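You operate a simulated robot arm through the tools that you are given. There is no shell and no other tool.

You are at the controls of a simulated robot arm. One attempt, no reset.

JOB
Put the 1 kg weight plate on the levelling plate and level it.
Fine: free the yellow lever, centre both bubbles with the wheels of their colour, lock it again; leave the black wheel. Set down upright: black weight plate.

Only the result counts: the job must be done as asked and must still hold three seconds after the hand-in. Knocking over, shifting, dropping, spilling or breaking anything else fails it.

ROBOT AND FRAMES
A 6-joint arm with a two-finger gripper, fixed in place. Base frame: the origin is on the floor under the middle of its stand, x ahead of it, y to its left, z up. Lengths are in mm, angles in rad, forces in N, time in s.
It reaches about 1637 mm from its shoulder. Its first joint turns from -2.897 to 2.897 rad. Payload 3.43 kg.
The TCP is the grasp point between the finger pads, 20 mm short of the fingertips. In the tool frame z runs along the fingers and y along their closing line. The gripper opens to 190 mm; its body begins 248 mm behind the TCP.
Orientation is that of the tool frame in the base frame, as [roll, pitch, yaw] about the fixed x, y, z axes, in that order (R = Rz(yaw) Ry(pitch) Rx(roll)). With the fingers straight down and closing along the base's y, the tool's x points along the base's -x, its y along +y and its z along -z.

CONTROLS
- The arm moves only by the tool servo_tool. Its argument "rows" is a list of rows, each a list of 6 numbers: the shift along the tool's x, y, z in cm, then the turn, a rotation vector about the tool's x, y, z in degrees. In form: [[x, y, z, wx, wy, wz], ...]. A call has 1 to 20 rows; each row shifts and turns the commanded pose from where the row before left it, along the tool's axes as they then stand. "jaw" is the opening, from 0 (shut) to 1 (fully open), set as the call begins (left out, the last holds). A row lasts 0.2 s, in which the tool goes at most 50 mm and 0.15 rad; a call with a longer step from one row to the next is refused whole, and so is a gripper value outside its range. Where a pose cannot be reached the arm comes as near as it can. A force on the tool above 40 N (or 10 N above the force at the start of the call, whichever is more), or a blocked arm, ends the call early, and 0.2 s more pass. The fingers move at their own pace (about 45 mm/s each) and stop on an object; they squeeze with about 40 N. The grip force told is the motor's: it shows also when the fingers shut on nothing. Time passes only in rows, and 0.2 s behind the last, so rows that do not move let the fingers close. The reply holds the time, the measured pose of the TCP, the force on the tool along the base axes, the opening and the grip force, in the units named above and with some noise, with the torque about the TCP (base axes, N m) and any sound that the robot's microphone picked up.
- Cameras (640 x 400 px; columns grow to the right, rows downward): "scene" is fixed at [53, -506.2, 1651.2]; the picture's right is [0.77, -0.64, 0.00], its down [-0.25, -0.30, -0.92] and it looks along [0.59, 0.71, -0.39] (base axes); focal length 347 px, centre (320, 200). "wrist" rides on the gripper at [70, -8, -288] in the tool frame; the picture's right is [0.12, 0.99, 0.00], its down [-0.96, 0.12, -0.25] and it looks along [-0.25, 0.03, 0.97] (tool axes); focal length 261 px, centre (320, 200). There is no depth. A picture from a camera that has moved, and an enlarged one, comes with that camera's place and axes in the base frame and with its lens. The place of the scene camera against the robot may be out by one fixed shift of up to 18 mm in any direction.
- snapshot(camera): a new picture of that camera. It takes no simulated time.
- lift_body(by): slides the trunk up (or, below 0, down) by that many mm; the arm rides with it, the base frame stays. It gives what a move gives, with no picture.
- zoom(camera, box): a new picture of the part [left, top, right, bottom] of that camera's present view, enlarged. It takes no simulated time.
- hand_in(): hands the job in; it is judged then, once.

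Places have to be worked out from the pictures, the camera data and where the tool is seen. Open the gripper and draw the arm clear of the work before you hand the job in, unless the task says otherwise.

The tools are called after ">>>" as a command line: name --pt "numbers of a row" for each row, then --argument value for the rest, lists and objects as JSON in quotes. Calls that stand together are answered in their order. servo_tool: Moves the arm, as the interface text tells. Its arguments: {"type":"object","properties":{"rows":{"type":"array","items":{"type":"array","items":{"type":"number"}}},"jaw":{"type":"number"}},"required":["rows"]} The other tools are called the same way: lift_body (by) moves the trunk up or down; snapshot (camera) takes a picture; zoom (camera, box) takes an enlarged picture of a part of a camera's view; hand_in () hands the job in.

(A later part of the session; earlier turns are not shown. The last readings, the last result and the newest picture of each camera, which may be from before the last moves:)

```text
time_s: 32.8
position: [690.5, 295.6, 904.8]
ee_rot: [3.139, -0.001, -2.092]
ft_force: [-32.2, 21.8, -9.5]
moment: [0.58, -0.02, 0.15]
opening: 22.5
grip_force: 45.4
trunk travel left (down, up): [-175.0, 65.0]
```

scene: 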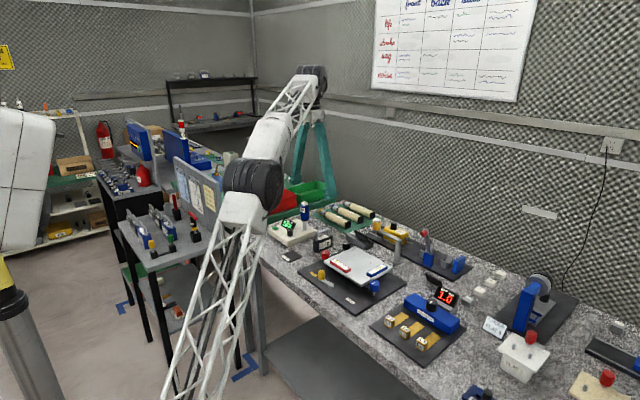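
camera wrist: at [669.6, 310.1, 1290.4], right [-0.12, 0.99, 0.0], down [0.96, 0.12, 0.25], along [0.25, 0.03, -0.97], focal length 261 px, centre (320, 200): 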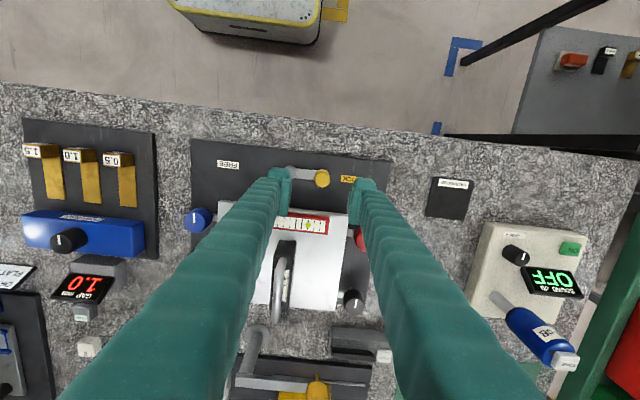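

The lever geometry matches (pivot (736, 269.5), R≈52.5), but the rigid radial squeeze keeps building force. I'll open slightly to cage the knob, and turn the tool so the fingers drive it tangentially instead.

>>> servo_tool --pt "0 0 0 0 0 0" --pt "0 0 0 0 0 0" --jaw 0.18

>>> snapshot --camera "wrist"

>>> zoom --camera "wrist" --box '[220, 120, 420, 260]'

```text
time_s: 33.4
position: [691.5, 295.0, 904.7]
ee_rot: [-3.139, 0.001, -2.093]
ft_force: [0.0, 0.1, 0.8]
moment: [0.02, 0.0, 0.0]
opening: 34.2
grip_force: 0.1
trunk travel left (down, up): [-175.0, 65.0]
```

```text
taken
camera wrist: at [664.1, 230.1, 1193.7], right [-0.92, 0.39, 0.0], down [0.38, 0.89, 0.25], along [0.1, 0.23, -0.97], focal length 261 px, centre (320, 200)
```

wrist: 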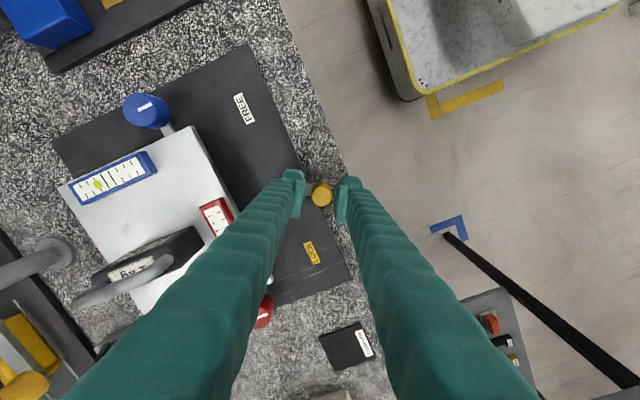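

```text
2.86 times, centred on (320, 190) of wrist
camera zoom: at [664.1, 230.1, 1193.7], right [-0.92, 0.39, 0.0], down [0.38, 0.89, 0.25], along [0.1, 0.23, -0.97], focal length 745 px, centre (320, 229)
```

zoom: 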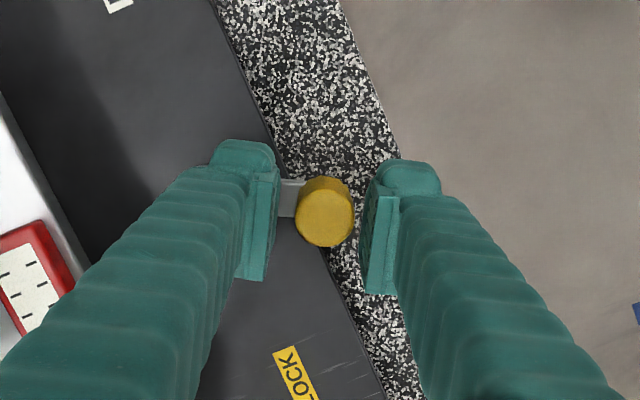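

The knob is free in the cage, lever still at ~150°. I now rotate the tool by 88° about the knob so the fingers sit tangentially.

>>> servo_tool --pt "0 0.05 0 0 0 8" --pt "0 0 0 0 0 8" --pt "0 0 0 0 0 8" --pt "0 0 0 0 0 8" --pt "0 0 0 0 0 8" --pt "0 0 0 0 0 8" --pt "0 0 0 0 0 8" --pt "0 0 0 0 0 8" --pt "0 0 0 0 0 8" --pt "0 0 0 0 0 8" --pt "0 0 0 0 0 8" --pt "0 0 0 0 0 0" --jaw 0.18

>>> zoom --camera "wrist" --box '[220, 120, 420, 260]'

>>> zoom --camera "scene" --box '[290, 215, 410, 305]'

```text
time_s: 36.0
position: [690.0, 295.7, 905.0]
ee_rot: [-3.141, -0.001, 2.653]
ft_force: [-1.2, 0.2, 0.3]
moment: [-0.02, -0.01, 0.01]
opening: 34.5
grip_force: 0.0
trunk travel left (down, up): [-175.0, 65.0]
```

```text
2.86 times, centred on (320, 190) of wrist
camera zoom: at [624.8, 321.1, 1193.6], right [0.36, 0.93, 0.0], down [0.9, -0.35, 0.25], along [0.23, -0.09, -0.97], focal length 745 px, centre (320, 229)
```

zoom: 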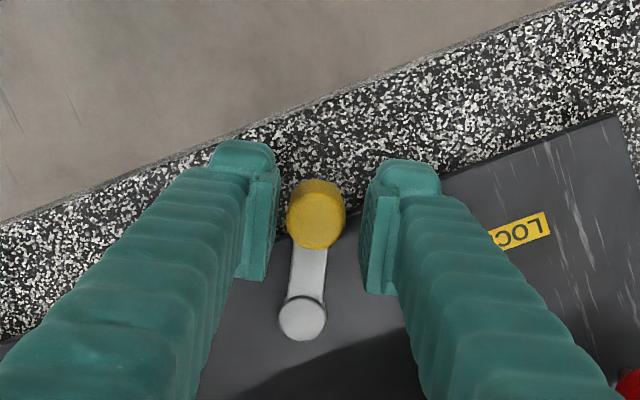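

```text
4.44 times, centred on (350, 260) of scene
camera zoom: at [53.0, -506.2, 1651.2], right [0.77, -0.64, 0.0], down [-0.25, -0.3, -0.92], along [0.59, 0.71, -0.39], focal length 1540 px, centre (187, -67)
```

zoom: 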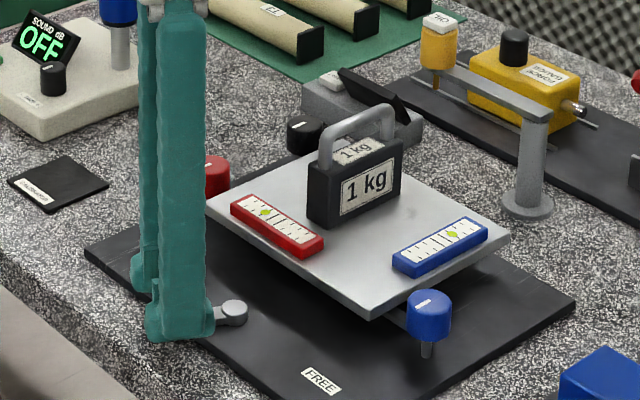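

Caged properly, with the lever bar running radially between the fingers. I narrow the cage a bit and sweep the lever 56° further along the arc.

>>> servo_tool --pt "0 0 0 0 0 0" --pt "-0.051 -0.73 0 0 0 -8" --pt "-0.051 -0.73 0 0 0 -8" --pt "-0.051 -0.73 0 0 0 -8" --pt "-0.051 -0.73 0 0 0 -8" --pt "-0.051 -0.73 0 0 0 -8" --pt "-0.051 -0.73 0 0 0 -8" --pt "-0.051 -0.73 0 0 0 -8" --pt "0 0 0 0 0 0" --jaw 0.14

>>> zoom --camera "wrist" --box '[220, 120, 420, 260]'

>>> zoom --camera "scene" --box '[290, 215, 410, 305]'

```text
time_s: 38.0
position: [692.5, 245.7, 905.1]
ee_rot: [3.141, -0.001, -2.651]
ft_force: [-0.5, 1.0, 0.0]
moment: [-0.01, 0.02, -0.02]
opening: 26.6
grip_force: 0.1
trunk travel left (down, up): [-175.0, 65.0]
```

```text
2.86 times, centred on (320, 190) of wrist
camera zoom: at [633.6, 204.6, 1193.1], right [-0.57, 0.82, 0.0], down [0.79, 0.56, 0.25], along [0.2, 0.14, -0.97], focal length 745 px, centre (320, 229)
```

zoom: 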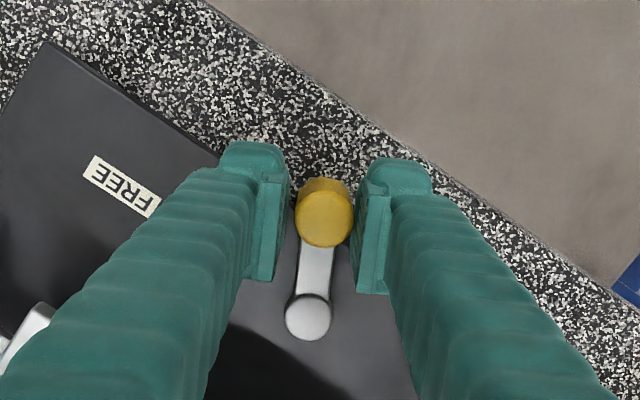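

```text
4.44 times, centred on (350, 260) of scene
camera zoom: at [53.0, -506.2, 1651.2], right [0.77, -0.64, 0.0], down [-0.25, -0.3, -0.92], along [0.59, 0.71, -0.39], focal length 1540 px, centre (187, -67)
```

zoom: 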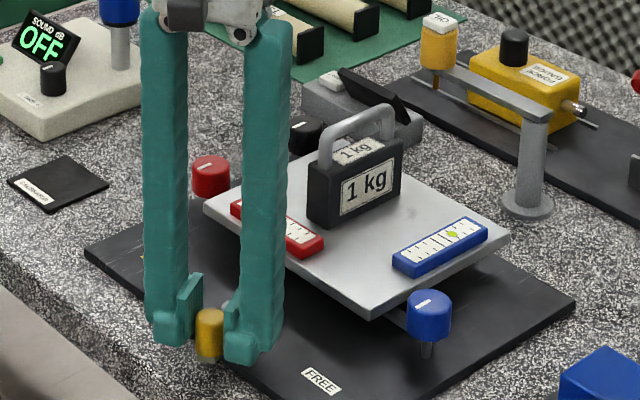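

Smooth and force-free; the lever follows and is now at about 205°. I continue 40° toward FREE.

>>> servo_tool --pt "-0.051 -0.73 0 0 0 -8" --pt "-0.051 -0.73 0 0 0 -8" --pt "-0.051 -0.73 0 0 0 -8" --pt "-0.051 -0.73 0 0 0 -8" --pt "-0.051 -0.73 0 0 0 -8" --pt "0 0 0 0 0 0" --jaw 0.14

>>> zoom --camera "wrist" --box '[220, 120, 420, 260]'

>>> zoom --camera "scene" --box '[290, 215, 410, 305]'

```text
time_s: 39.4
position: [718.3, 222.3, 904.8]
ee_rot: [3.141, 0.0, -1.954]
ft_force: [0.0, 0.1, 0.2]
moment: [0.01, -0.01, -0.02]
opening: 26.9
grip_force: 0.2
trunk travel left (down, up): [-175.0, 65.0]
```

```text
2.86 times, centred on (320, 190) of wrist
camera zoom: at [699.7, 153.4, 1193.3], right [-0.97, 0.26, 0.0], down [0.25, 0.94, 0.25], along [0.06, 0.24, -0.97], focal length 745 px, centre (320, 229)
```

zoom: 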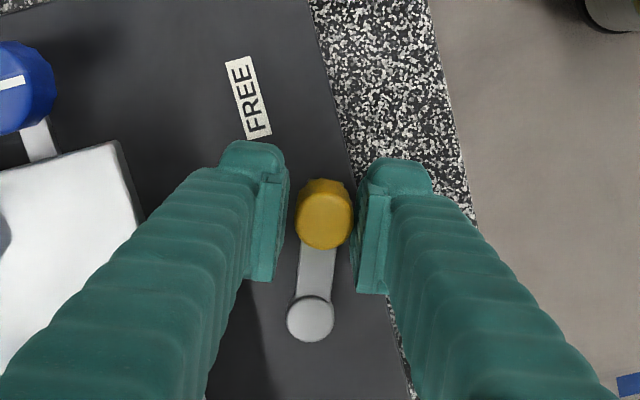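

```text
4.44 times, centred on (350, 260) of scene
camera zoom: at [53.0, -506.2, 1651.2], right [0.77, -0.64, 0.0], down [-0.25, -0.3, -0.92], along [0.59, 0.71, -0.39], focal length 1540 px, centre (187, -67)
```

zoom: 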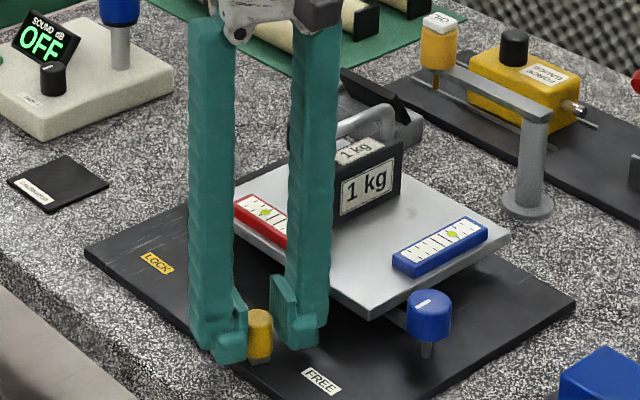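

Lever at ~247°. The gap between finger and plate edge still looks ample; I do another 14° and check.

>>> servo_tool --pt "-0.04 -0.64 0 0 0 -7" --pt "-0.04 -0.64 0 0 0 -7" --pt "0 0 0 0 0 0" --jaw 0.14

>>> zoom --camera "wrist" --box '[180, 100, 420, 260]'

>>> zoom --camera "scene" --box '[290, 215, 410, 305]'

```text
time_s: 40.2
position: [729.0, 219.3, 905.0]
ee_rot: [3.14, 0.001, -1.71]
ft_force: [-0.6, -0.2, 0.0]
moment: [0.03, 0.0, -0.02]
opening: 26.7
grip_force: 0.0
trunk travel left (down, up): [-175.0, 65.0]
```

```text
2.50 times, centred on (300, 180) of wrist
camera zoom: at [728.9, 147.7, 1193.1], right [-1.0, 0.02, 0.0], down [0.02, 0.97, 0.25], along [0.0, 0.25, -0.97], focal length 652 px, centre (370, 250)
```

zoom: 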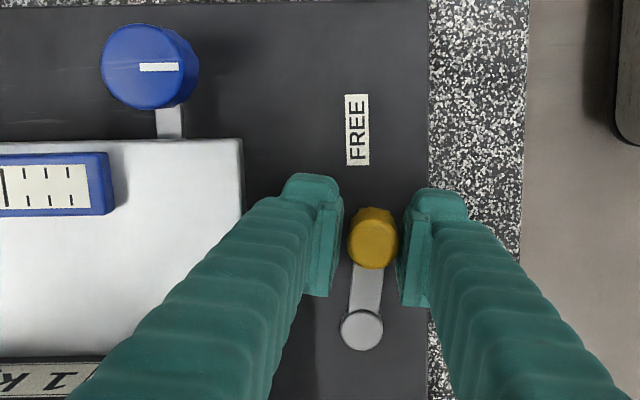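

```text
4.44 times, centred on (350, 260) of scene
camera zoom: at [53.0, -506.2, 1651.2], right [0.77, -0.64, 0.0], down [-0.25, -0.3, -0.92], along [0.59, 0.71, -0.39], focal length 1540 px, centre (187, -67)
```

zoom: 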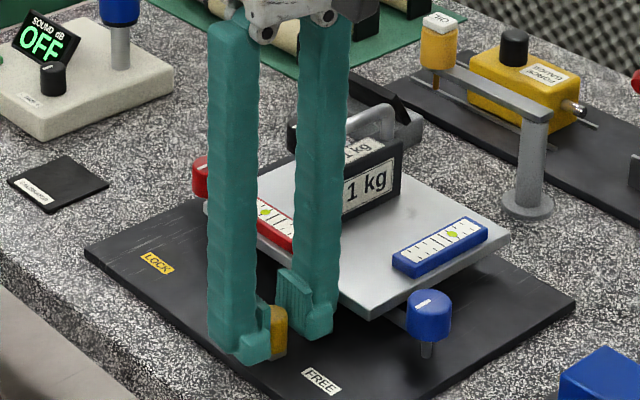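

Lever at about 260°, with ~15 mm between finger and plate edge. I push the last ~10° to the FREE stop gently.

>>> servo_tool --pt "-0.02 -0.3 0 0 0 -3" --pt "-0.02 -0.3 0 0 0 -3" --pt "-0.02 -0.3 0 0 0 -3" --pt "0 0 0 0 0 0" --jaw 0.14

>>> zoom --camera "wrist" --box '[180, 100, 420, 260]'

>>> zoom --camera "scene" --box '[310, 225, 410, 300]'

```text
time_s: 41.2
position: [738.9, 218.5, 904.7]
ee_rot: [3.14, 0.0, -1.552]
ft_force: [-8.0, 0.7, -2.8]
moment: [0.01, -0.01, -0.04]
opening: 29.9
grip_force: 2.5
trunk travel left (down, up): [-175.0, 65.0]
```

```text
2.50 times, centred on (300, 180) of wrist
camera zoom: at [748.9, 147.9, 1193.1], right [-0.99, -0.14, 0.0], down [-0.13, 0.96, 0.25], along [-0.04, 0.24, -0.97], focal length 652 px, centre (370, 250)
```

zoom: 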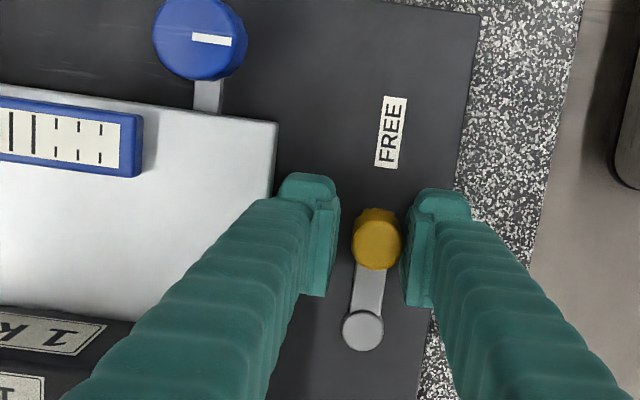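

```text
5.33 times, centred on (360, 262) of scene
camera zoom: at [53.0, -506.2, 1651.2], right [0.77, -0.64, 0.0], down [-0.25, -0.3, -0.92], along [0.59, 0.71, -0.39], focal length 1848 px, centre (107, -133)
```

zoom: 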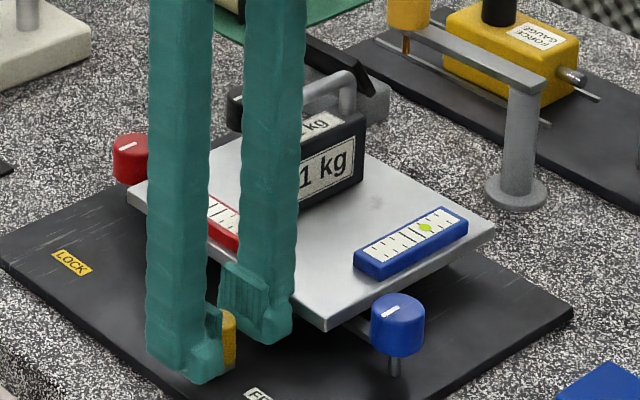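

The fingers met a firm stop (opening pushed to 30 mm, -8 N), so the lever is at FREE. I back off a few mm from the plate side and lift clear.

>>> servo_tool --pt "0 0.3 0 0 0 0" --pt "0 0 -1 0 0 0" --pt "0 0 -2 0 0 0" --pt "0 0 -3 0 0 0" --pt "0 0 -3 0 0 0" --pt "0 0 -3 0 0 0" --pt "0 0 0 0 0 0" --jaw 0.16

>>> snapshot --camera "wrist"

>>> zoom --camera "scene" --box '[310, 225, 410, 300]'

```text
time_s: 42.8
position: [736.5, 219.0, 1026.0]
ee_rot: [3.141, 0.001, -1.554]
ft_force: [-0.3, 0.7, -0.5]
moment: [0.0, -0.01, 0.0]
opening: 30.5
grip_force: 0.1
trunk travel left (down, up): [-175.0, 65.0]
```

```text
taken
camera wrist: at [746.9, 147.9, 1314.5], right [-0.99, -0.14, 0.0], down [-0.13, 0.96, 0.25], along [-0.03, 0.24, -0.97], focal length 261 px, centre (320, 200)
```

wrist: 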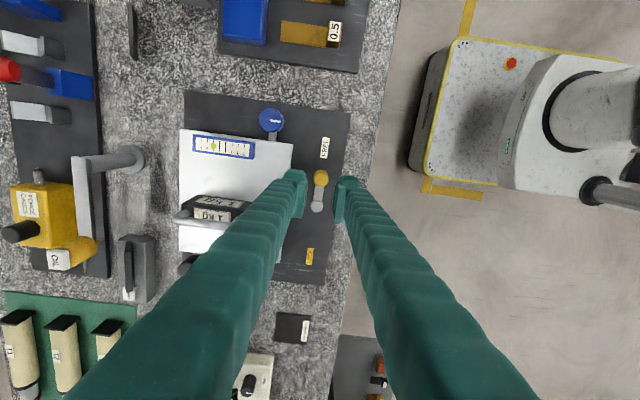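

```text
5.33 times, centred on (360, 262) of scene
camera zoom: at [53.0, -506.2, 1651.2], right [0.77, -0.64, 0.0], down [-0.25, -0.3, -0.92], along [0.59, 0.71, -0.39], focal length 1848 px, centre (107, -133)
```

zoom: 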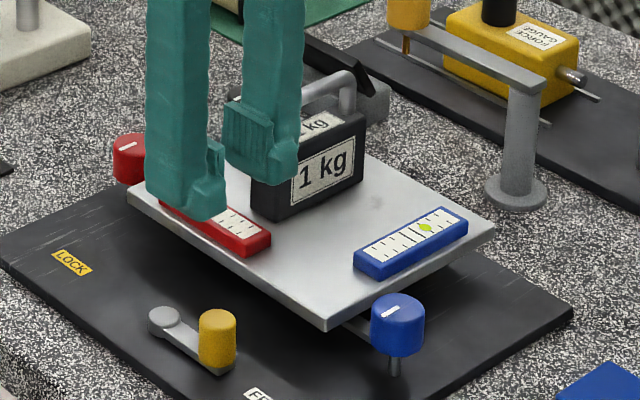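

The lever is at FREE. I move above the blue wheel (about (821, 140)), raising a bit, so both vials are visible from the scene camera.

>>> servo_tool --pt "0 0 -2 0 0 0" --pt "1.6 -1.66 -1 0 0 0" --pt "1.6 -1.66 0 0 0 0" --pt "1.6 -1.66 0 0 0 0" --pt "1.6 -1.66 0 0 0 0" --pt "1.6 -1.66 0 0 0 0" --pt "0 0 0 0 0 0" --jaw 0.37

>>> snapshot --camera "wrist"

>>> zoom --camera "scene" --box '[320, 240, 400, 290]'

>>> zoom --camera "wrist" --box '[200, 120, 440, 270]'

```text
time_s: 44.4
position: [818.4, 140.3, 1056.1]
ee_rot: [3.141, 0.001, -1.555]
ft_force: [0.6, -0.2, 0.3]
moment: [0.0, 0.0, 0.0]
opening: 70.3
grip_force: 0.0
trunk travel left (down, up): [-175.0, 65.0]
```

```text
taken
camera wrist: at [829.9, 69.4, 1344.4], right [-0.99, -0.14, 0.0], down [-0.13, 0.96, 0.25], along [-0.03, 0.24, -0.97], focal length 261 px, centre (320, 200)
```

wrist: 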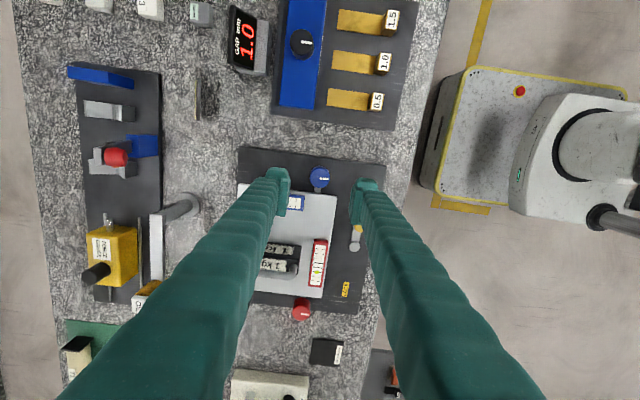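

```text
8.00 times, centred on (360, 265) of scene
camera zoom: at [53.0, -506.2, 1651.2], right [0.77, -0.64, 0.0], down [-0.25, -0.3, -0.92], along [0.59, 0.71, -0.39], focal length 2772 px, centre (0, -320)
```

zoom: 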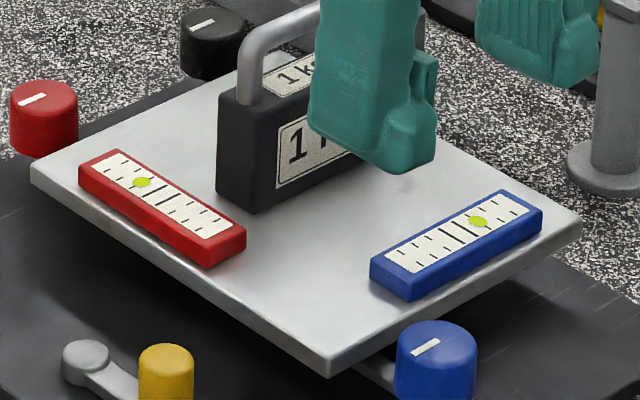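

```text
2.67 times, centred on (320, 195) of wrist
camera zoom: at [829.9, 69.4, 1344.4], right [-0.99, -0.14, 0.0], down [-0.13, 0.96, 0.25], along [-0.03, 0.24, -0.97], focal length 695 px, centre (320, 213)
```

zoom: 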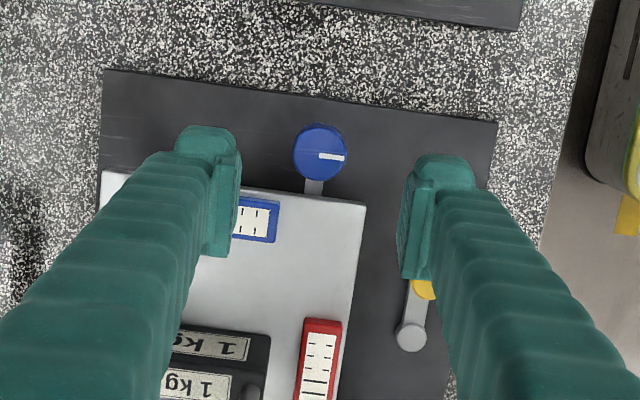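

I zoom in on each vial to read the bubbles precisely.

>>> zoom --camera "scene" --box '[328, 256, 352, 276]'

>>> zoom --camera "scene" --box '[365, 261, 389, 279]'

```text
16.00 times, centred on (340, 266) of scene
camera zoom: at [53.0, -506.2, 1651.2], right [0.77, -0.64, 0.0], down [-0.25, -0.3, -0.92], along [0.59, 0.71, -0.39], focal length 5545 px, centre (0, -856)
```

zoom: 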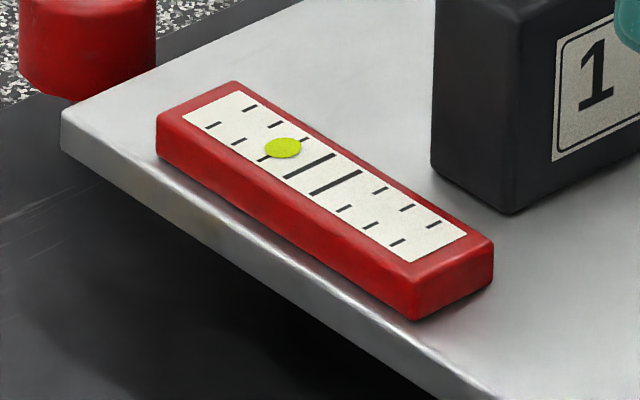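

```text
16.00 times, centred on (377, 270) of scene
camera zoom: at [53.0, -506.2, 1651.2], right [0.77, -0.64, 0.0], down [-0.25, -0.3, -0.92], along [0.59, 0.71, -0.39], focal length 5545 px, centre (-592, -920)
```

zoom: 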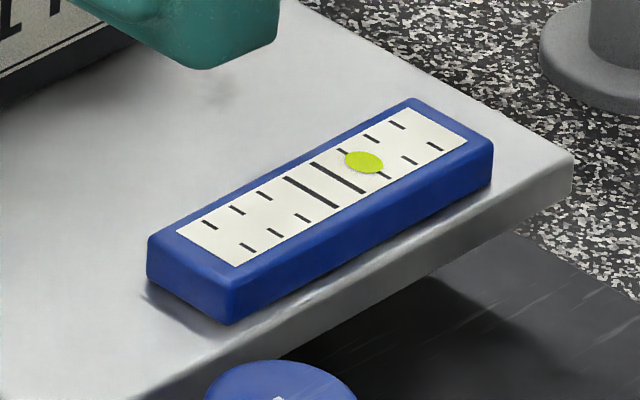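

Red bubble sits about 1.6 ticks toward the red-wheel side (+y); blue bubble about 1.6 ticks toward +x. I pre-turn the tool by -20° above the blue wheel centre (821, 139.5), then descend around it.

>>> servo_tool --pt "0.1 -0.26 1 0 0 0" --pt "0 0 2 0 0 8" --pt "0 0 2 0 0 8" --pt "0 0 2 0 0 4" --pt "0 0 2 0 0 0" --pt "0 0 1 0 0 0" --pt "0 0 0 0 0 0" --jaw 0.34

>>> zoom --camera "wrist" --box '[220, 120, 420, 260]'

>>> zoom --camera "scene" --box '[320, 230, 420, 305]'

```text
time_s: 46.0
position: [821.7, 140.2, 954.6]
ee_rot: [-3.141, 0.001, -1.903]
ft_force: [-0.9, 0.2, 0.1]
moment: [-0.01, 0.02, -0.01]
opening: 64.6
grip_force: 0.2
trunk travel left (down, up): [-175.0, 65.0]
```

```text
2.86 times, centred on (320, 190) of wrist
camera zoom: at [808.5, 69.6, 1242.7], right [-0.98, 0.21, 0.0], down [0.2, 0.95, 0.25], along [0.05, 0.24, -0.97], focal length 745 px, centre (320, 229)
```

zoom: 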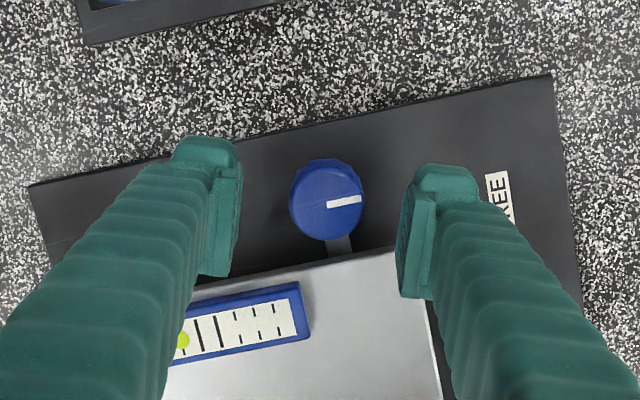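

```text
5.33 times, centred on (370, 268) of scene
camera zoom: at [53.0, -506.2, 1651.2], right [0.77, -0.64, 0.0], down [-0.25, -0.3, -0.92], along [0.59, 0.71, -0.39], focal length 1848 px, centre (53, -160)
```

zoom: 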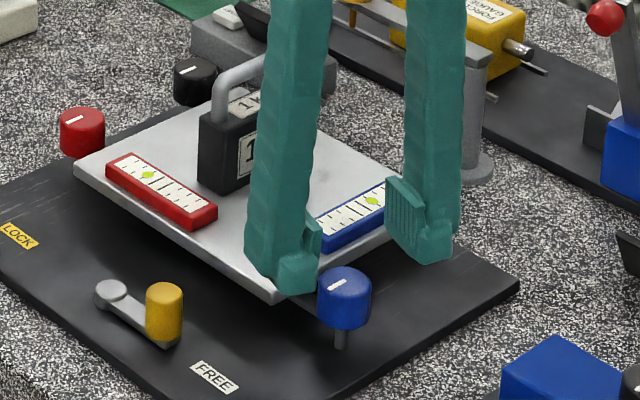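

The wheel is centred at about (821, 140.5), between the pads. I descend the last 30 mm so the pads overlap the upper part of the wheel.

>>> servo_tool --pt "0 0 1 0 0 0" --pt "0 0 1 0 0 0" --pt "0 0 1 0 0 0" --pt "0 0 0 0 0 0" --jaw 0.3

>>> zoom --camera "wrist" --box '[220, 120, 420, 260]'

>>> zoom --camera "scene" --box '[340, 240, 420, 300]'

```text
time_s: 46.9
position: [823.5, 138.9, 930.1]
ee_rot: [-3.135, 0.004, -1.902]
ft_force: [-2.3, -1.8, 22.2]
moment: [0.62, 0.81, 0.11]
opening: 58.7
grip_force: 1.4
trunk travel left (down, up): [-175.0, 65.0]
stopped in row 4: the force on the tool passed its limit at 46 N (the readings are from after the stop); the commanded pose is now the measured one
```

```text
2.86 times, centred on (320, 190) of wrist
camera zoom: at [806.5, 69.1, 1218.2], right [-0.98, 0.21, -0.01], down [0.2, 0.95, 0.25], along [0.06, 0.24, -0.97], focal length 745 px, centre (320, 229)
```

zoom: 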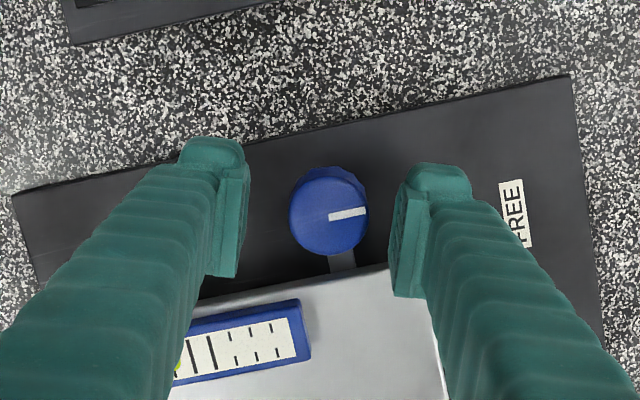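

```text
6.67 times, centred on (380, 270) of scene
camera zoom: at [53.0, -506.2, 1651.2], right [0.77, -0.64, 0.0], down [-0.25, -0.3, -0.92], along [0.59, 0.71, -0.39], focal length 2310 px, centre (-80, -267)
```

zoom: 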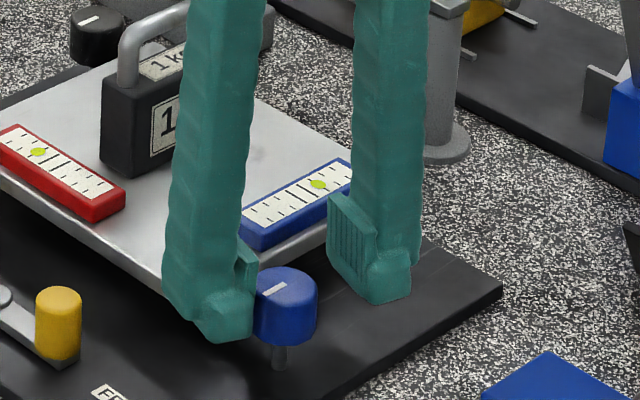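

The -x finger landed on the plate corner at this angle (46 N, stopped); the weight and bubbles look undisturbed. I lift off, turn the tool back so that the fingers lie along x, and narrow the jaw so both fingers clear the plate edge.

>>> servo_tool --pt "0 0 -1 0 0 0" --pt "0 0 -1.5 0 0 0" --pt "0 0 0 0 0 -8" --pt "0 0 0 0 0 -8" --pt "0 0 0 0 0 -8" --pt "0 0 0 0 0 -4" --pt "0 0 0 0 0 0" --jaw 0.24

>>> zoom --camera "wrist" --box '[220, 120, 420, 260]'

>>> zoom --camera "scene" --box '[320, 230, 420, 305]'

```text
time_s: 48.5
position: [824.7, 140.4, 952.7]
ee_rot: [-3.135, 0.0, -1.413]
ft_force: [0.3, -0.6, -1.1]
moment: [-0.02, -0.03, 0.01]
opening: 45.7
grip_force: 0.0
trunk travel left (down, up): [-175.0, 65.0]
```

```text
2.86 times, centred on (320, 190) of wrist
camera zoom: at [841.9, 70.8, 1241.3], right [-0.96, -0.27, -0.01], down [-0.27, 0.93, 0.25], along [-0.06, 0.24, -0.97], focal length 745 px, centre (320, 229)
```

zoom: 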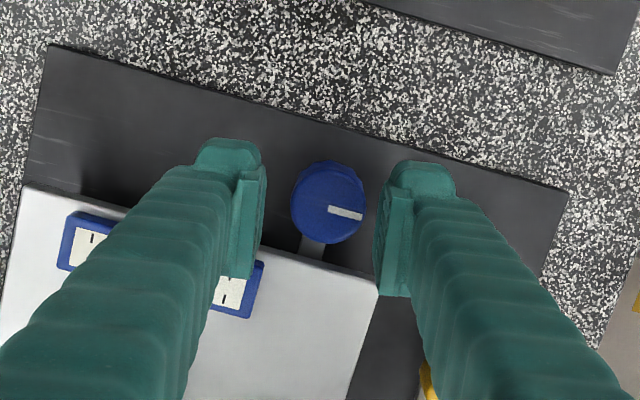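

```text
5.33 times, centred on (370, 268) of scene
camera zoom: at [53.0, -506.2, 1651.2], right [0.77, -0.64, 0.0], down [-0.25, -0.3, -0.92], along [0.59, 0.71, -0.39], focal length 1848 px, centre (53, -160)
```

zoom: 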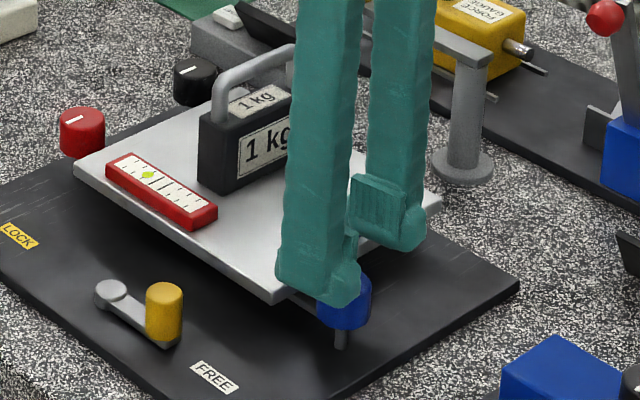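

Wheel centre computes to (820.8, 140.4); the TCP is 4 mm too far in +x. I correct it (and the slight tilt), then descend to z≈922 with fingers along x, clear of the plate edge.

>>> servo_tool --pt "-0.06 0.39 0 -0.37 -0.06 0" --pt "0 0 1 0 0 0" --pt "0 0 1 0 0 0" --pt "0 0 1 0 0 0" --pt "0 0 0 0 0 0" --jaw 0.24

>>> zoom --camera "wrist" --box '[220, 120, 420, 260]'

>>> zoom --camera "scene" --box '[340, 240, 420, 300]'

```text
time_s: 49.7
position: [819.9, 140.1, 922.5]
ee_rot: [-3.141, 0.002, -1.413]
ft_force: [0.4, 0.0, -0.4]
moment: [0.0, 0.0, 0.02]
opening: 45.7
grip_force: 0.1
trunk travel left (down, up): [-175.0, 65.0]
```

```text
2.86 times, centred on (320, 190) of wrist
camera zoom: at [839.2, 70.6, 1210.9], right [-0.96, -0.27, 0.0], down [-0.26, 0.93, 0.25], along [-0.07, 0.24, -0.97], focal length 745 px, centre (320, 229)
```

zoom: 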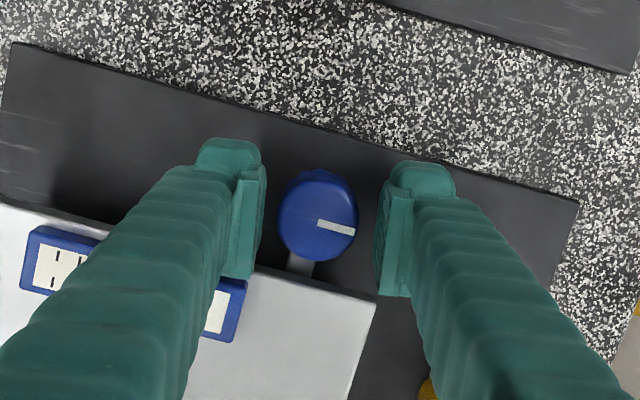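

```text
6.67 times, centred on (380, 270) of scene
camera zoom: at [53.0, -506.2, 1651.2], right [0.77, -0.64, 0.0], down [-0.25, -0.3, -0.92], along [0.59, 0.71, -0.39], focal length 2310 px, centre (-80, -267)
```

zoom: 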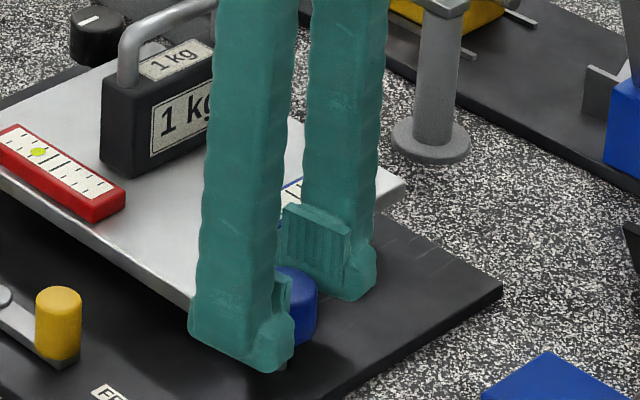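

Well centred. I close on the blue wheel, wait, and turn it 24° clockwise (seen from above) as a test.

>>> servo_tool --pt "0 0 0 0 0 0" --pt "0 0 0 0 0 0" --pt "0 0 0 0 0 0" --pt "0 0 0 0 0 0" --pt "0 0 0 0 0 6" --pt "0 0 0 0 0 6" --pt "0 0 0 0 0 6" --pt "0 0 0 0 0 6" --pt "0 0 0 0 0 0" --jaw 0

>>> zoom --camera "wrist" --box '[220, 120, 420, 260]'

>>> zoom --camera "scene" --box '[328, 256, 352, 276]'

>>> zoom --camera "scene" --box '[340, 240, 420, 300]'

```text
time_s: 51.7
position: [819.7, 139.4, 922.7]
ee_rot: [3.139, 0.002, -1.835]
ft_force: [8.9, -0.8, -4.8]
moment: [-0.13, -0.05, -0.01]
opening: 32.3
grip_force: 44.8
trunk travel left (down, up): [-175.0, 65.0]
```

```text
2.86 times, centred on (320, 190) of wrist
camera zoom: at [810.6, 68.4, 1210.9], right [-0.99, 0.14, 0.0], down [0.14, 0.96, 0.25], along [0.03, 0.25, -0.97], focal length 745 px, centre (320, 229)
```

zoom: 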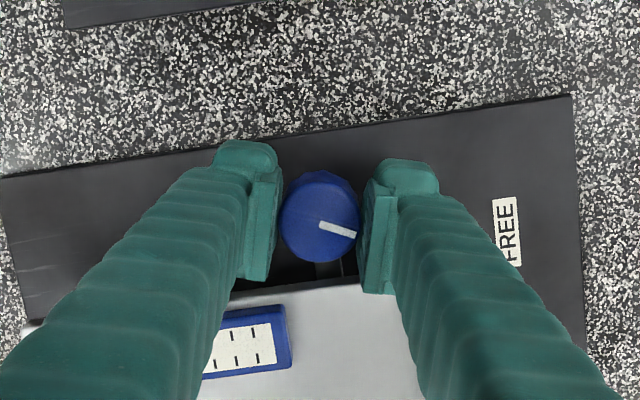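

```text
16.00 times, centred on (340, 266) of scene
camera zoom: at [53.0, -506.2, 1651.2], right [0.77, -0.64, 0.0], down [-0.25, -0.3, -0.92], along [0.59, 0.71, -0.39], focal length 5545 px, centre (0, -856)
```

zoom: 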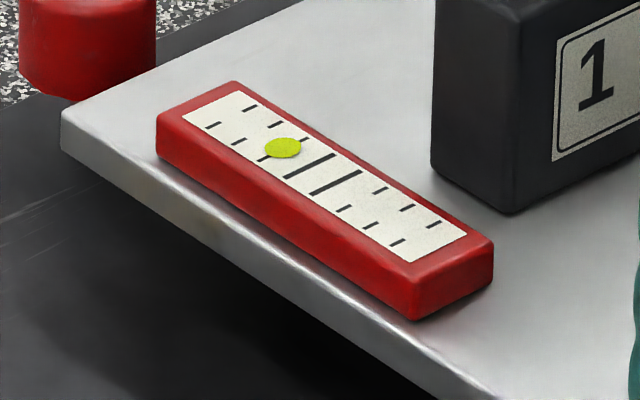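

```text
6.67 times, centred on (380, 270) of scene
camera zoom: at [53.0, -506.2, 1651.2], right [0.77, -0.64, 0.0], down [-0.25, -0.3, -0.92], along [0.59, 0.71, -0.39], focal length 2310 px, centre (-80, -267)
```

zoom: 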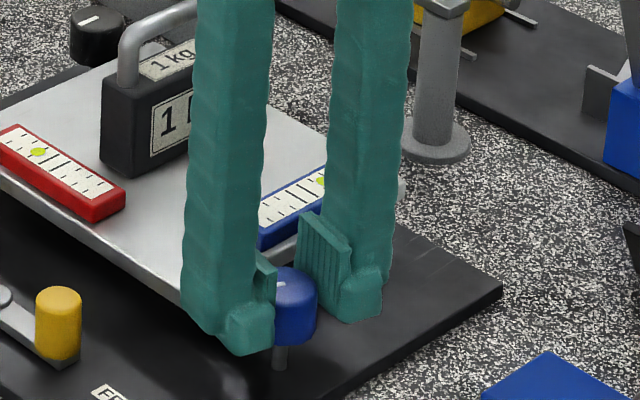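

>>> zoom --camera "scene" --box '[365, 261, 389, 279]'

>>> zoom --camera "wrist" --box '[240, 195, 320, 245]'

```text
16.00 times, centred on (377, 270) of scene
camera zoom: at [53.0, -506.2, 1651.2], right [0.77, -0.64, 0.0], down [-0.25, -0.3, -0.92], along [0.59, 0.71, -0.39], focal length 5545 px, centre (-592, -920)
```

zoom: 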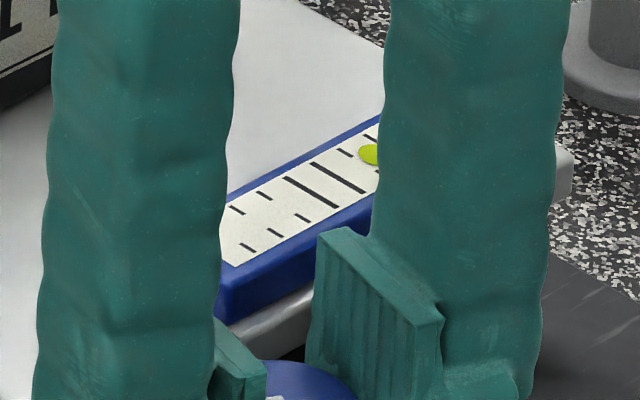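

```text
8.00 times, centred on (280, 220) of wrist
camera zoom: at [810.6, 68.4, 1210.9], right [-0.99, 0.14, 0.0], down [0.14, 0.96, 0.25], along [0.03, 0.25, -0.97], focal length 2085 px, centre (640, 40)
```

zoom: 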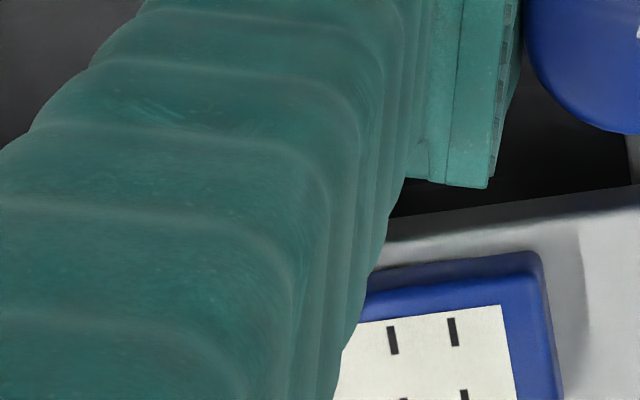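

The blue bubble moved about 0.5 tick the wrong way (+x) for 24° clockwise, and red didn't move — so the axes are decoupled and blue needs roughly 95° counter-clockwise from here. I turn 30° CCW with the current grip.

>>> servo_tool --pt "0 0 0 0 0 -6" --pt "0 0 0 0 0 -6" --pt "0 0 0 0 0 -6" --pt "0 0 0 0 0 -6" --pt "0 0 0 0 0 -6" --pt "0 0 0 0 0 0" --jaw 0

>>> zoom --camera "scene" --box '[365, 261, 389, 279]'

```text
time_s: 53.1
position: [819.9, 138.9, 922.4]
ee_rot: [-3.141, 0.002, -1.306]
ft_force: [8.5, -7.8, -3.9]
moment: [-0.11, -0.13, -0.02]
opening: 32.1
grip_force: 44.5
trunk travel left (down, up): [-175.0, 65.0]
```

```text
16.00 times, centred on (377, 270) of scene
camera zoom: at [53.0, -506.2, 1651.2], right [0.77, -0.64, 0.0], down [-0.25, -0.3, -0.92], along [0.59, 0.71, -0.39], focal length 5545 px, centre (-592, -920)
```

zoom: 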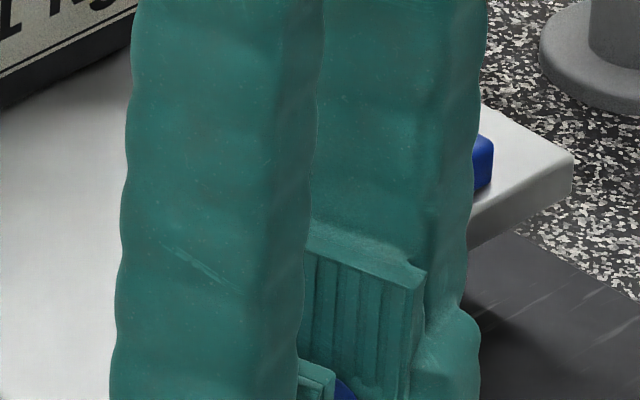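

Now I ratchet: open slightly, turn the tool back 30°, re-close and turn CCW again.

>>> servo_tool --pt "0 0 0 0 0 0" --pt "0 0 0 0 0 0" --pt "0 0 0 0 0 6" --pt "0 0 0 0 0 6" --pt "0 0 0 0 0 6" --pt "0 0 0 0 0 6" --pt "0 0 0 0 0 6" --pt "0 0 0 0 0 0" --jaw 0.22

>>> zoom --camera "wrist" --box '[220, 120, 420, 260]'

>>> zoom --camera "scene" --box '[365, 261, 389, 279]'

```text
time_s: 54.9
position: [819.9, 138.3, 922.8]
ee_rot: [3.14, 0.001, -1.834]
ft_force: [-6.0, -10.6, 2.3]
moment: [0.0, 0.17, 0.48]
opening: 43.5
grip_force: 1.6
trunk travel left (down, up): [-175.0, 65.0]
```

```text
2.86 times, centred on (320, 190) of wrist
camera zoom: at [810.1, 67.5, 1212.1], right [-0.99, 0.14, 0.0], down [0.14, 0.96, 0.25], along [0.03, 0.25, -0.97], focal length 745 px, centre (320, 229)
```

zoom: 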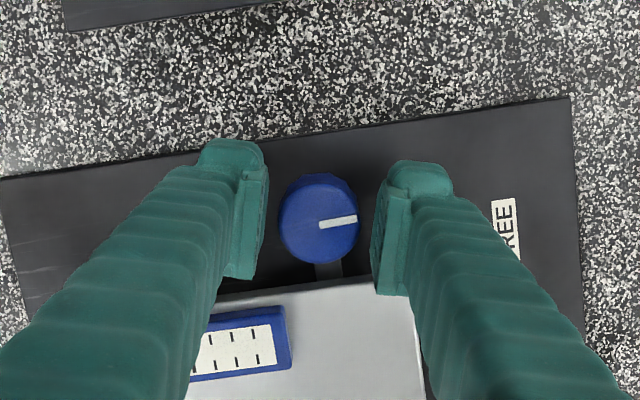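

```text
16.00 times, centred on (377, 270) of scene
camera zoom: at [53.0, -506.2, 1651.2], right [0.77, -0.64, 0.0], down [-0.25, -0.3, -0.92], along [0.59, 0.71, -0.39], focal length 5545 px, centre (-592, -920)
```

zoom: 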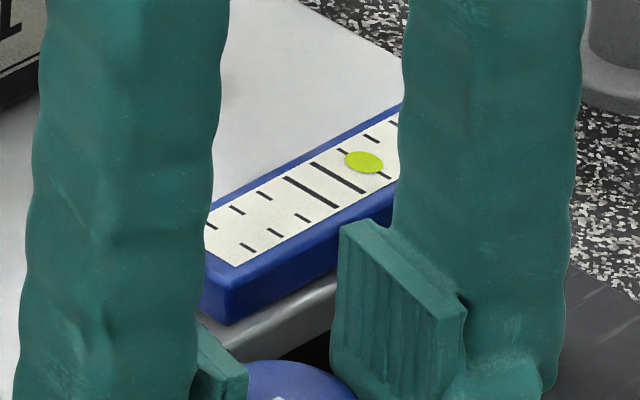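

At 75° the open finger brushes the plate edge (-10 N sideways), so I must avoid that. I turn back 10°, shift the tool 6 mm away from the plate (the wheel can sit off-centre on the flat pads) and then turn about the wheel axis to 70°.

>>> servo_tool --pt "0 0 0 0 0 -6" --pt "0 0 0 0 0 -4" --pt "0.3 0 0 0 0 0" --pt "0.25 0 0 0 0 0" --pt "-0.005 0.078 0 0 0 7.5" --pt "-0.005 0.078 0 0 0 7.5" --pt "0 0 0 0 0 0" --jaw 0.22

>>> zoom --camera "wrist" --box '[220, 120, 420, 260]'

>>> zoom --camera "scene" --box '[365, 261, 389, 279]'

```text
time_s: 56.5
position: [816.9, 135.0, 922.9]
ee_rot: [3.139, 0.002, -1.921]
ft_force: [0.4, 0.8, 0.2]
moment: [-0.03, 0.01, -0.04]
opening: 41.8
grip_force: 0.0
trunk travel left (down, up): [-175.0, 65.0]
```

```text
2.86 times, centred on (320, 190) of wrist
camera zoom: at [801.9, 65.3, 1210.7], right [-0.97, 0.23, 0.0], down [0.22, 0.94, 0.25], along [0.06, 0.24, -0.97], focal length 745 px, centre (320, 229)
```

zoom: 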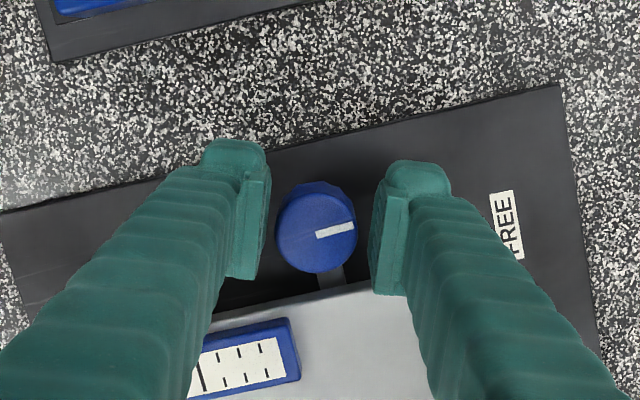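

```text
16.00 times, centred on (377, 270) of scene
camera zoom: at [53.0, -506.2, 1651.2], right [0.77, -0.64, 0.0], down [-0.25, -0.3, -0.92], along [0.59, 0.71, -0.39], focal length 5545 px, centre (-592, -920)
```

zoom: 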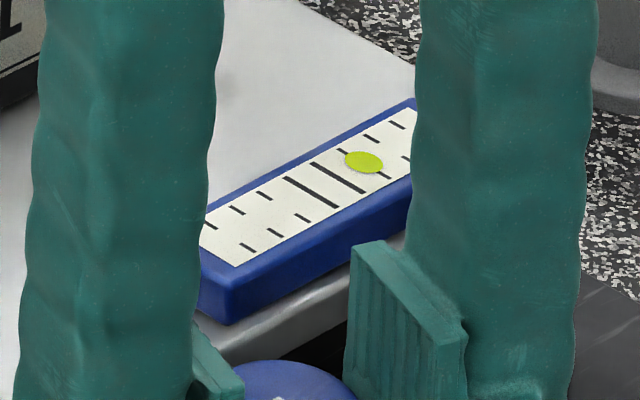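

Force-free now, at 70°, with the wheel 5 mm off-centre on the pads. I close and turn 42° CCW about the wheel's axis.

>>> servo_tool --pt "0 0 0 0 0 0" --pt "0 0 0 0 0 0" --pt "0 0 0 0 0 0" --pt "-0.004 -0.067 0 0 0 -7" --pt "-0.004 -0.067 0 0 0 -7" --pt "-0.004 -0.067 0 0 0 -7" --pt "-0.004 -0.067 0 0 0 -7" --pt "-0.004 -0.067 0 0 0 -7" --pt "-0.004 -0.067 0 0 0 -7" --pt "0 0 0 0 0 0" --jaw 0

>>> zoom --camera "wrist" --box '[220, 120, 420, 260]'

```text
time_s: 58.7
position: [822.0, 135.3, 922.3]
ee_rot: [3.141, 0.002, -1.186]
ft_force: [7.9, 1.1, 0.4]
moment: [0.02, -0.08, -0.03]
opening: 32.5
grip_force: 44.5
trunk travel left (down, up): [-175.0, 65.0]
```

```text
2.86 times, centred on (320, 190) of wrist
camera zoom: at [857.1, 72.0, 1210.6], right [-0.88, -0.48, 0.0], down [-0.47, 0.85, 0.25], along [-0.12, 0.22, -0.97], focal length 745 px, centre (320, 229)
```

zoom: 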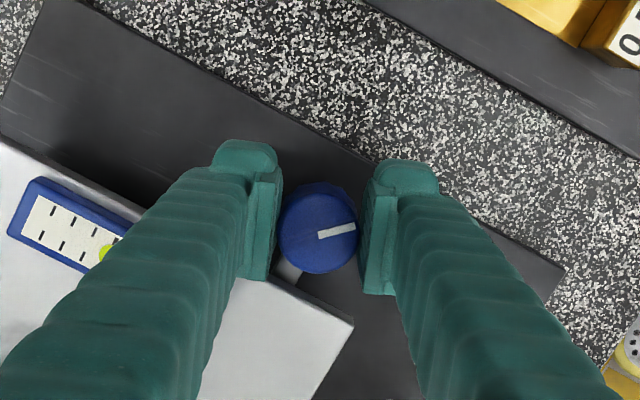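

The wheel turned with the grip. I open and go back 42° about the same axis, then read the blue bubble.

>>> servo_tool --pt "0 0 0 0 0 0" --pt "0 0 0 0 0 0" --pt "-0.004 0.067 0 0 0 7" --pt "-0.004 0.067 0 0 0 7" --pt "-0.004 0.067 0 0 0 7" --pt "-0.004 0.067 0 0 0 7" --pt "-0.004 0.067 0 0 0 7" --pt "-0.004 0.067 0 0 0 7" --pt "0 0 0 0 0 0" --jaw 0.22

>>> zoom --camera "scene" --box '[365, 261, 389, 279]'

>>> zoom --camera "scene" --box '[328, 256, 352, 276]'

>>> zoom --camera "wrist" --box '[220, 120, 420, 260]'

```text
time_s: 60.7
position: [818.4, 134.5, 923.8]
ee_rot: [3.141, 0.001, -1.92]
ft_force: [0.3, -0.2, -0.5]
moment: [-0.03, 0.01, 0.02]
opening: 41.8
grip_force: 0.1
trunk travel left (down, up): [-175.0, 65.0]
```

```text
16.00 times, centred on (377, 270) of scene
camera zoom: at [53.0, -506.2, 1651.2], right [0.77, -0.64, 0.0], down [-0.25, -0.3, -0.92], along [0.59, 0.71, -0.39], focal length 5545 px, centre (-592, -920)
```

zoom: 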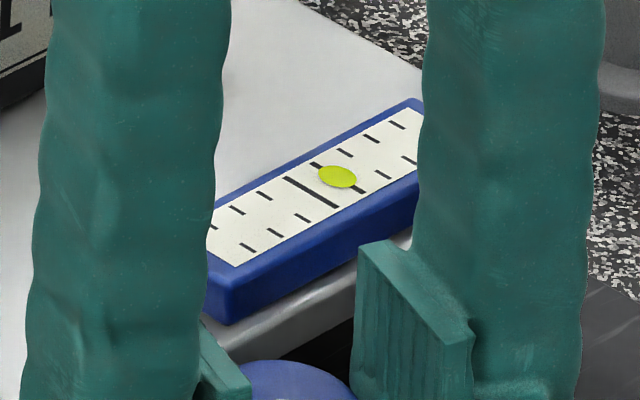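

```text
16.00 times, centred on (340, 266) of scene
camera zoom: at [53.0, -506.2, 1651.2], right [0.77, -0.64, 0.0], down [-0.25, -0.3, -0.92], along [0.59, 0.71, -0.39], focal length 5545 px, centre (0, -856)
```

zoom: 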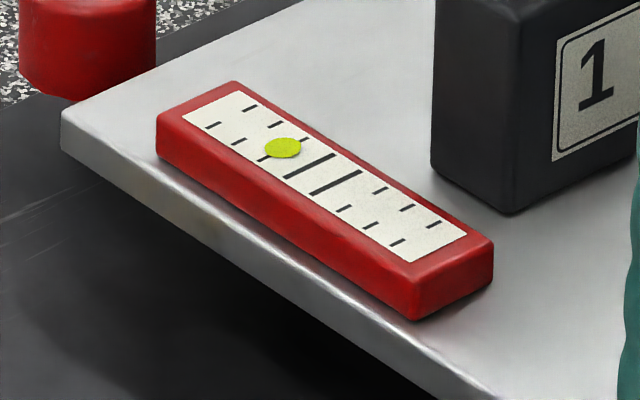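

```text
2.86 times, centred on (320, 190) of wrist
camera zoom: at [802.7, 64.2, 1211.1], right [-0.97, 0.23, 0.0], down [0.22, 0.94, 0.25], along [0.06, 0.24, -0.97], focal length 745 px, centre (320, 229)
```

zoom: 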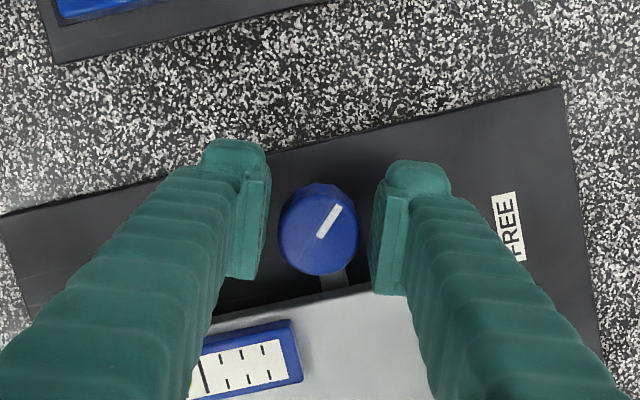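

Blue moved 25 px for 42° (0.6 px/deg); 13 px remain to the middle, i.e. about 21°. I close and turn 21° CCW.

>>> servo_tool --pt "0 0 0 0 0 0" --pt "0 0 0 0 0 0" --pt "0 0 0 0 0 0" --pt "-0.004 -0.067 0 0 0 -7" --pt "-0.004 -0.067 0 0 0 -7" --pt "-0.004 -0.067 0 0 0 -7" --pt "0 0 0 0 0 0" --jaw 0

>>> servo_tool --pt "0 0 0 0 0 0" --pt "0 0 0 0 0 0" --pt "-0.004 0.067 0 0 0 7" --pt "-0.004 0.067 0 0 0 7" --pt "-0.004 0.067 0 0 0 7" --pt "0 0 0 0 0 0" --jaw 0.22

>>> zoom --camera "scene" --box '[365, 261, 389, 279]'

```text
time_s: 62.3
position: [820.1, 134.3, 922.9]
ee_rot: [3.139, 0.003, -1.551]
ft_force: [1.2, -0.5, 3.8]
moment: [-0.01, -0.03, 0.0]
opening: 32.8
grip_force: 45.0
trunk travel left (down, up): [-175.0, 65.0]
```

```text
time_s: 63.7
position: [817.2, 134.6, 922.4]
ee_rot: [3.14, 0.001, -1.92]
ft_force: [0.8, -0.9, -0.5]
moment: [-0.02, -0.01, 0.02]
opening: 41.9
grip_force: 0.1
trunk travel left (down, up): [-175.0, 65.0]
```

```text
16.00 times, centred on (377, 270) of scene
camera zoom: at [53.0, -506.2, 1651.2], right [0.77, -0.64, 0.0], down [-0.25, -0.3, -0.92], along [0.59, 0.71, -0.39], focal length 5545 px, centre (-592, -920)
```

zoom: 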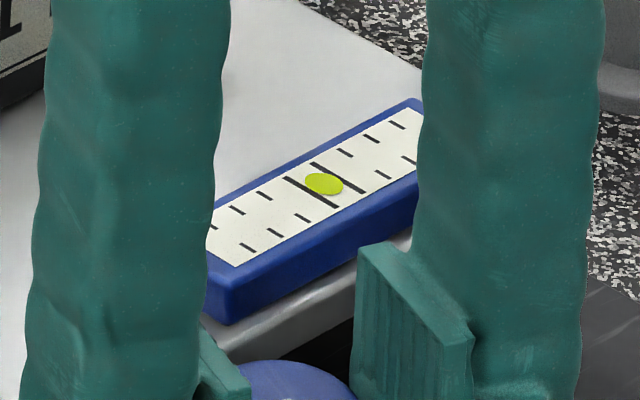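

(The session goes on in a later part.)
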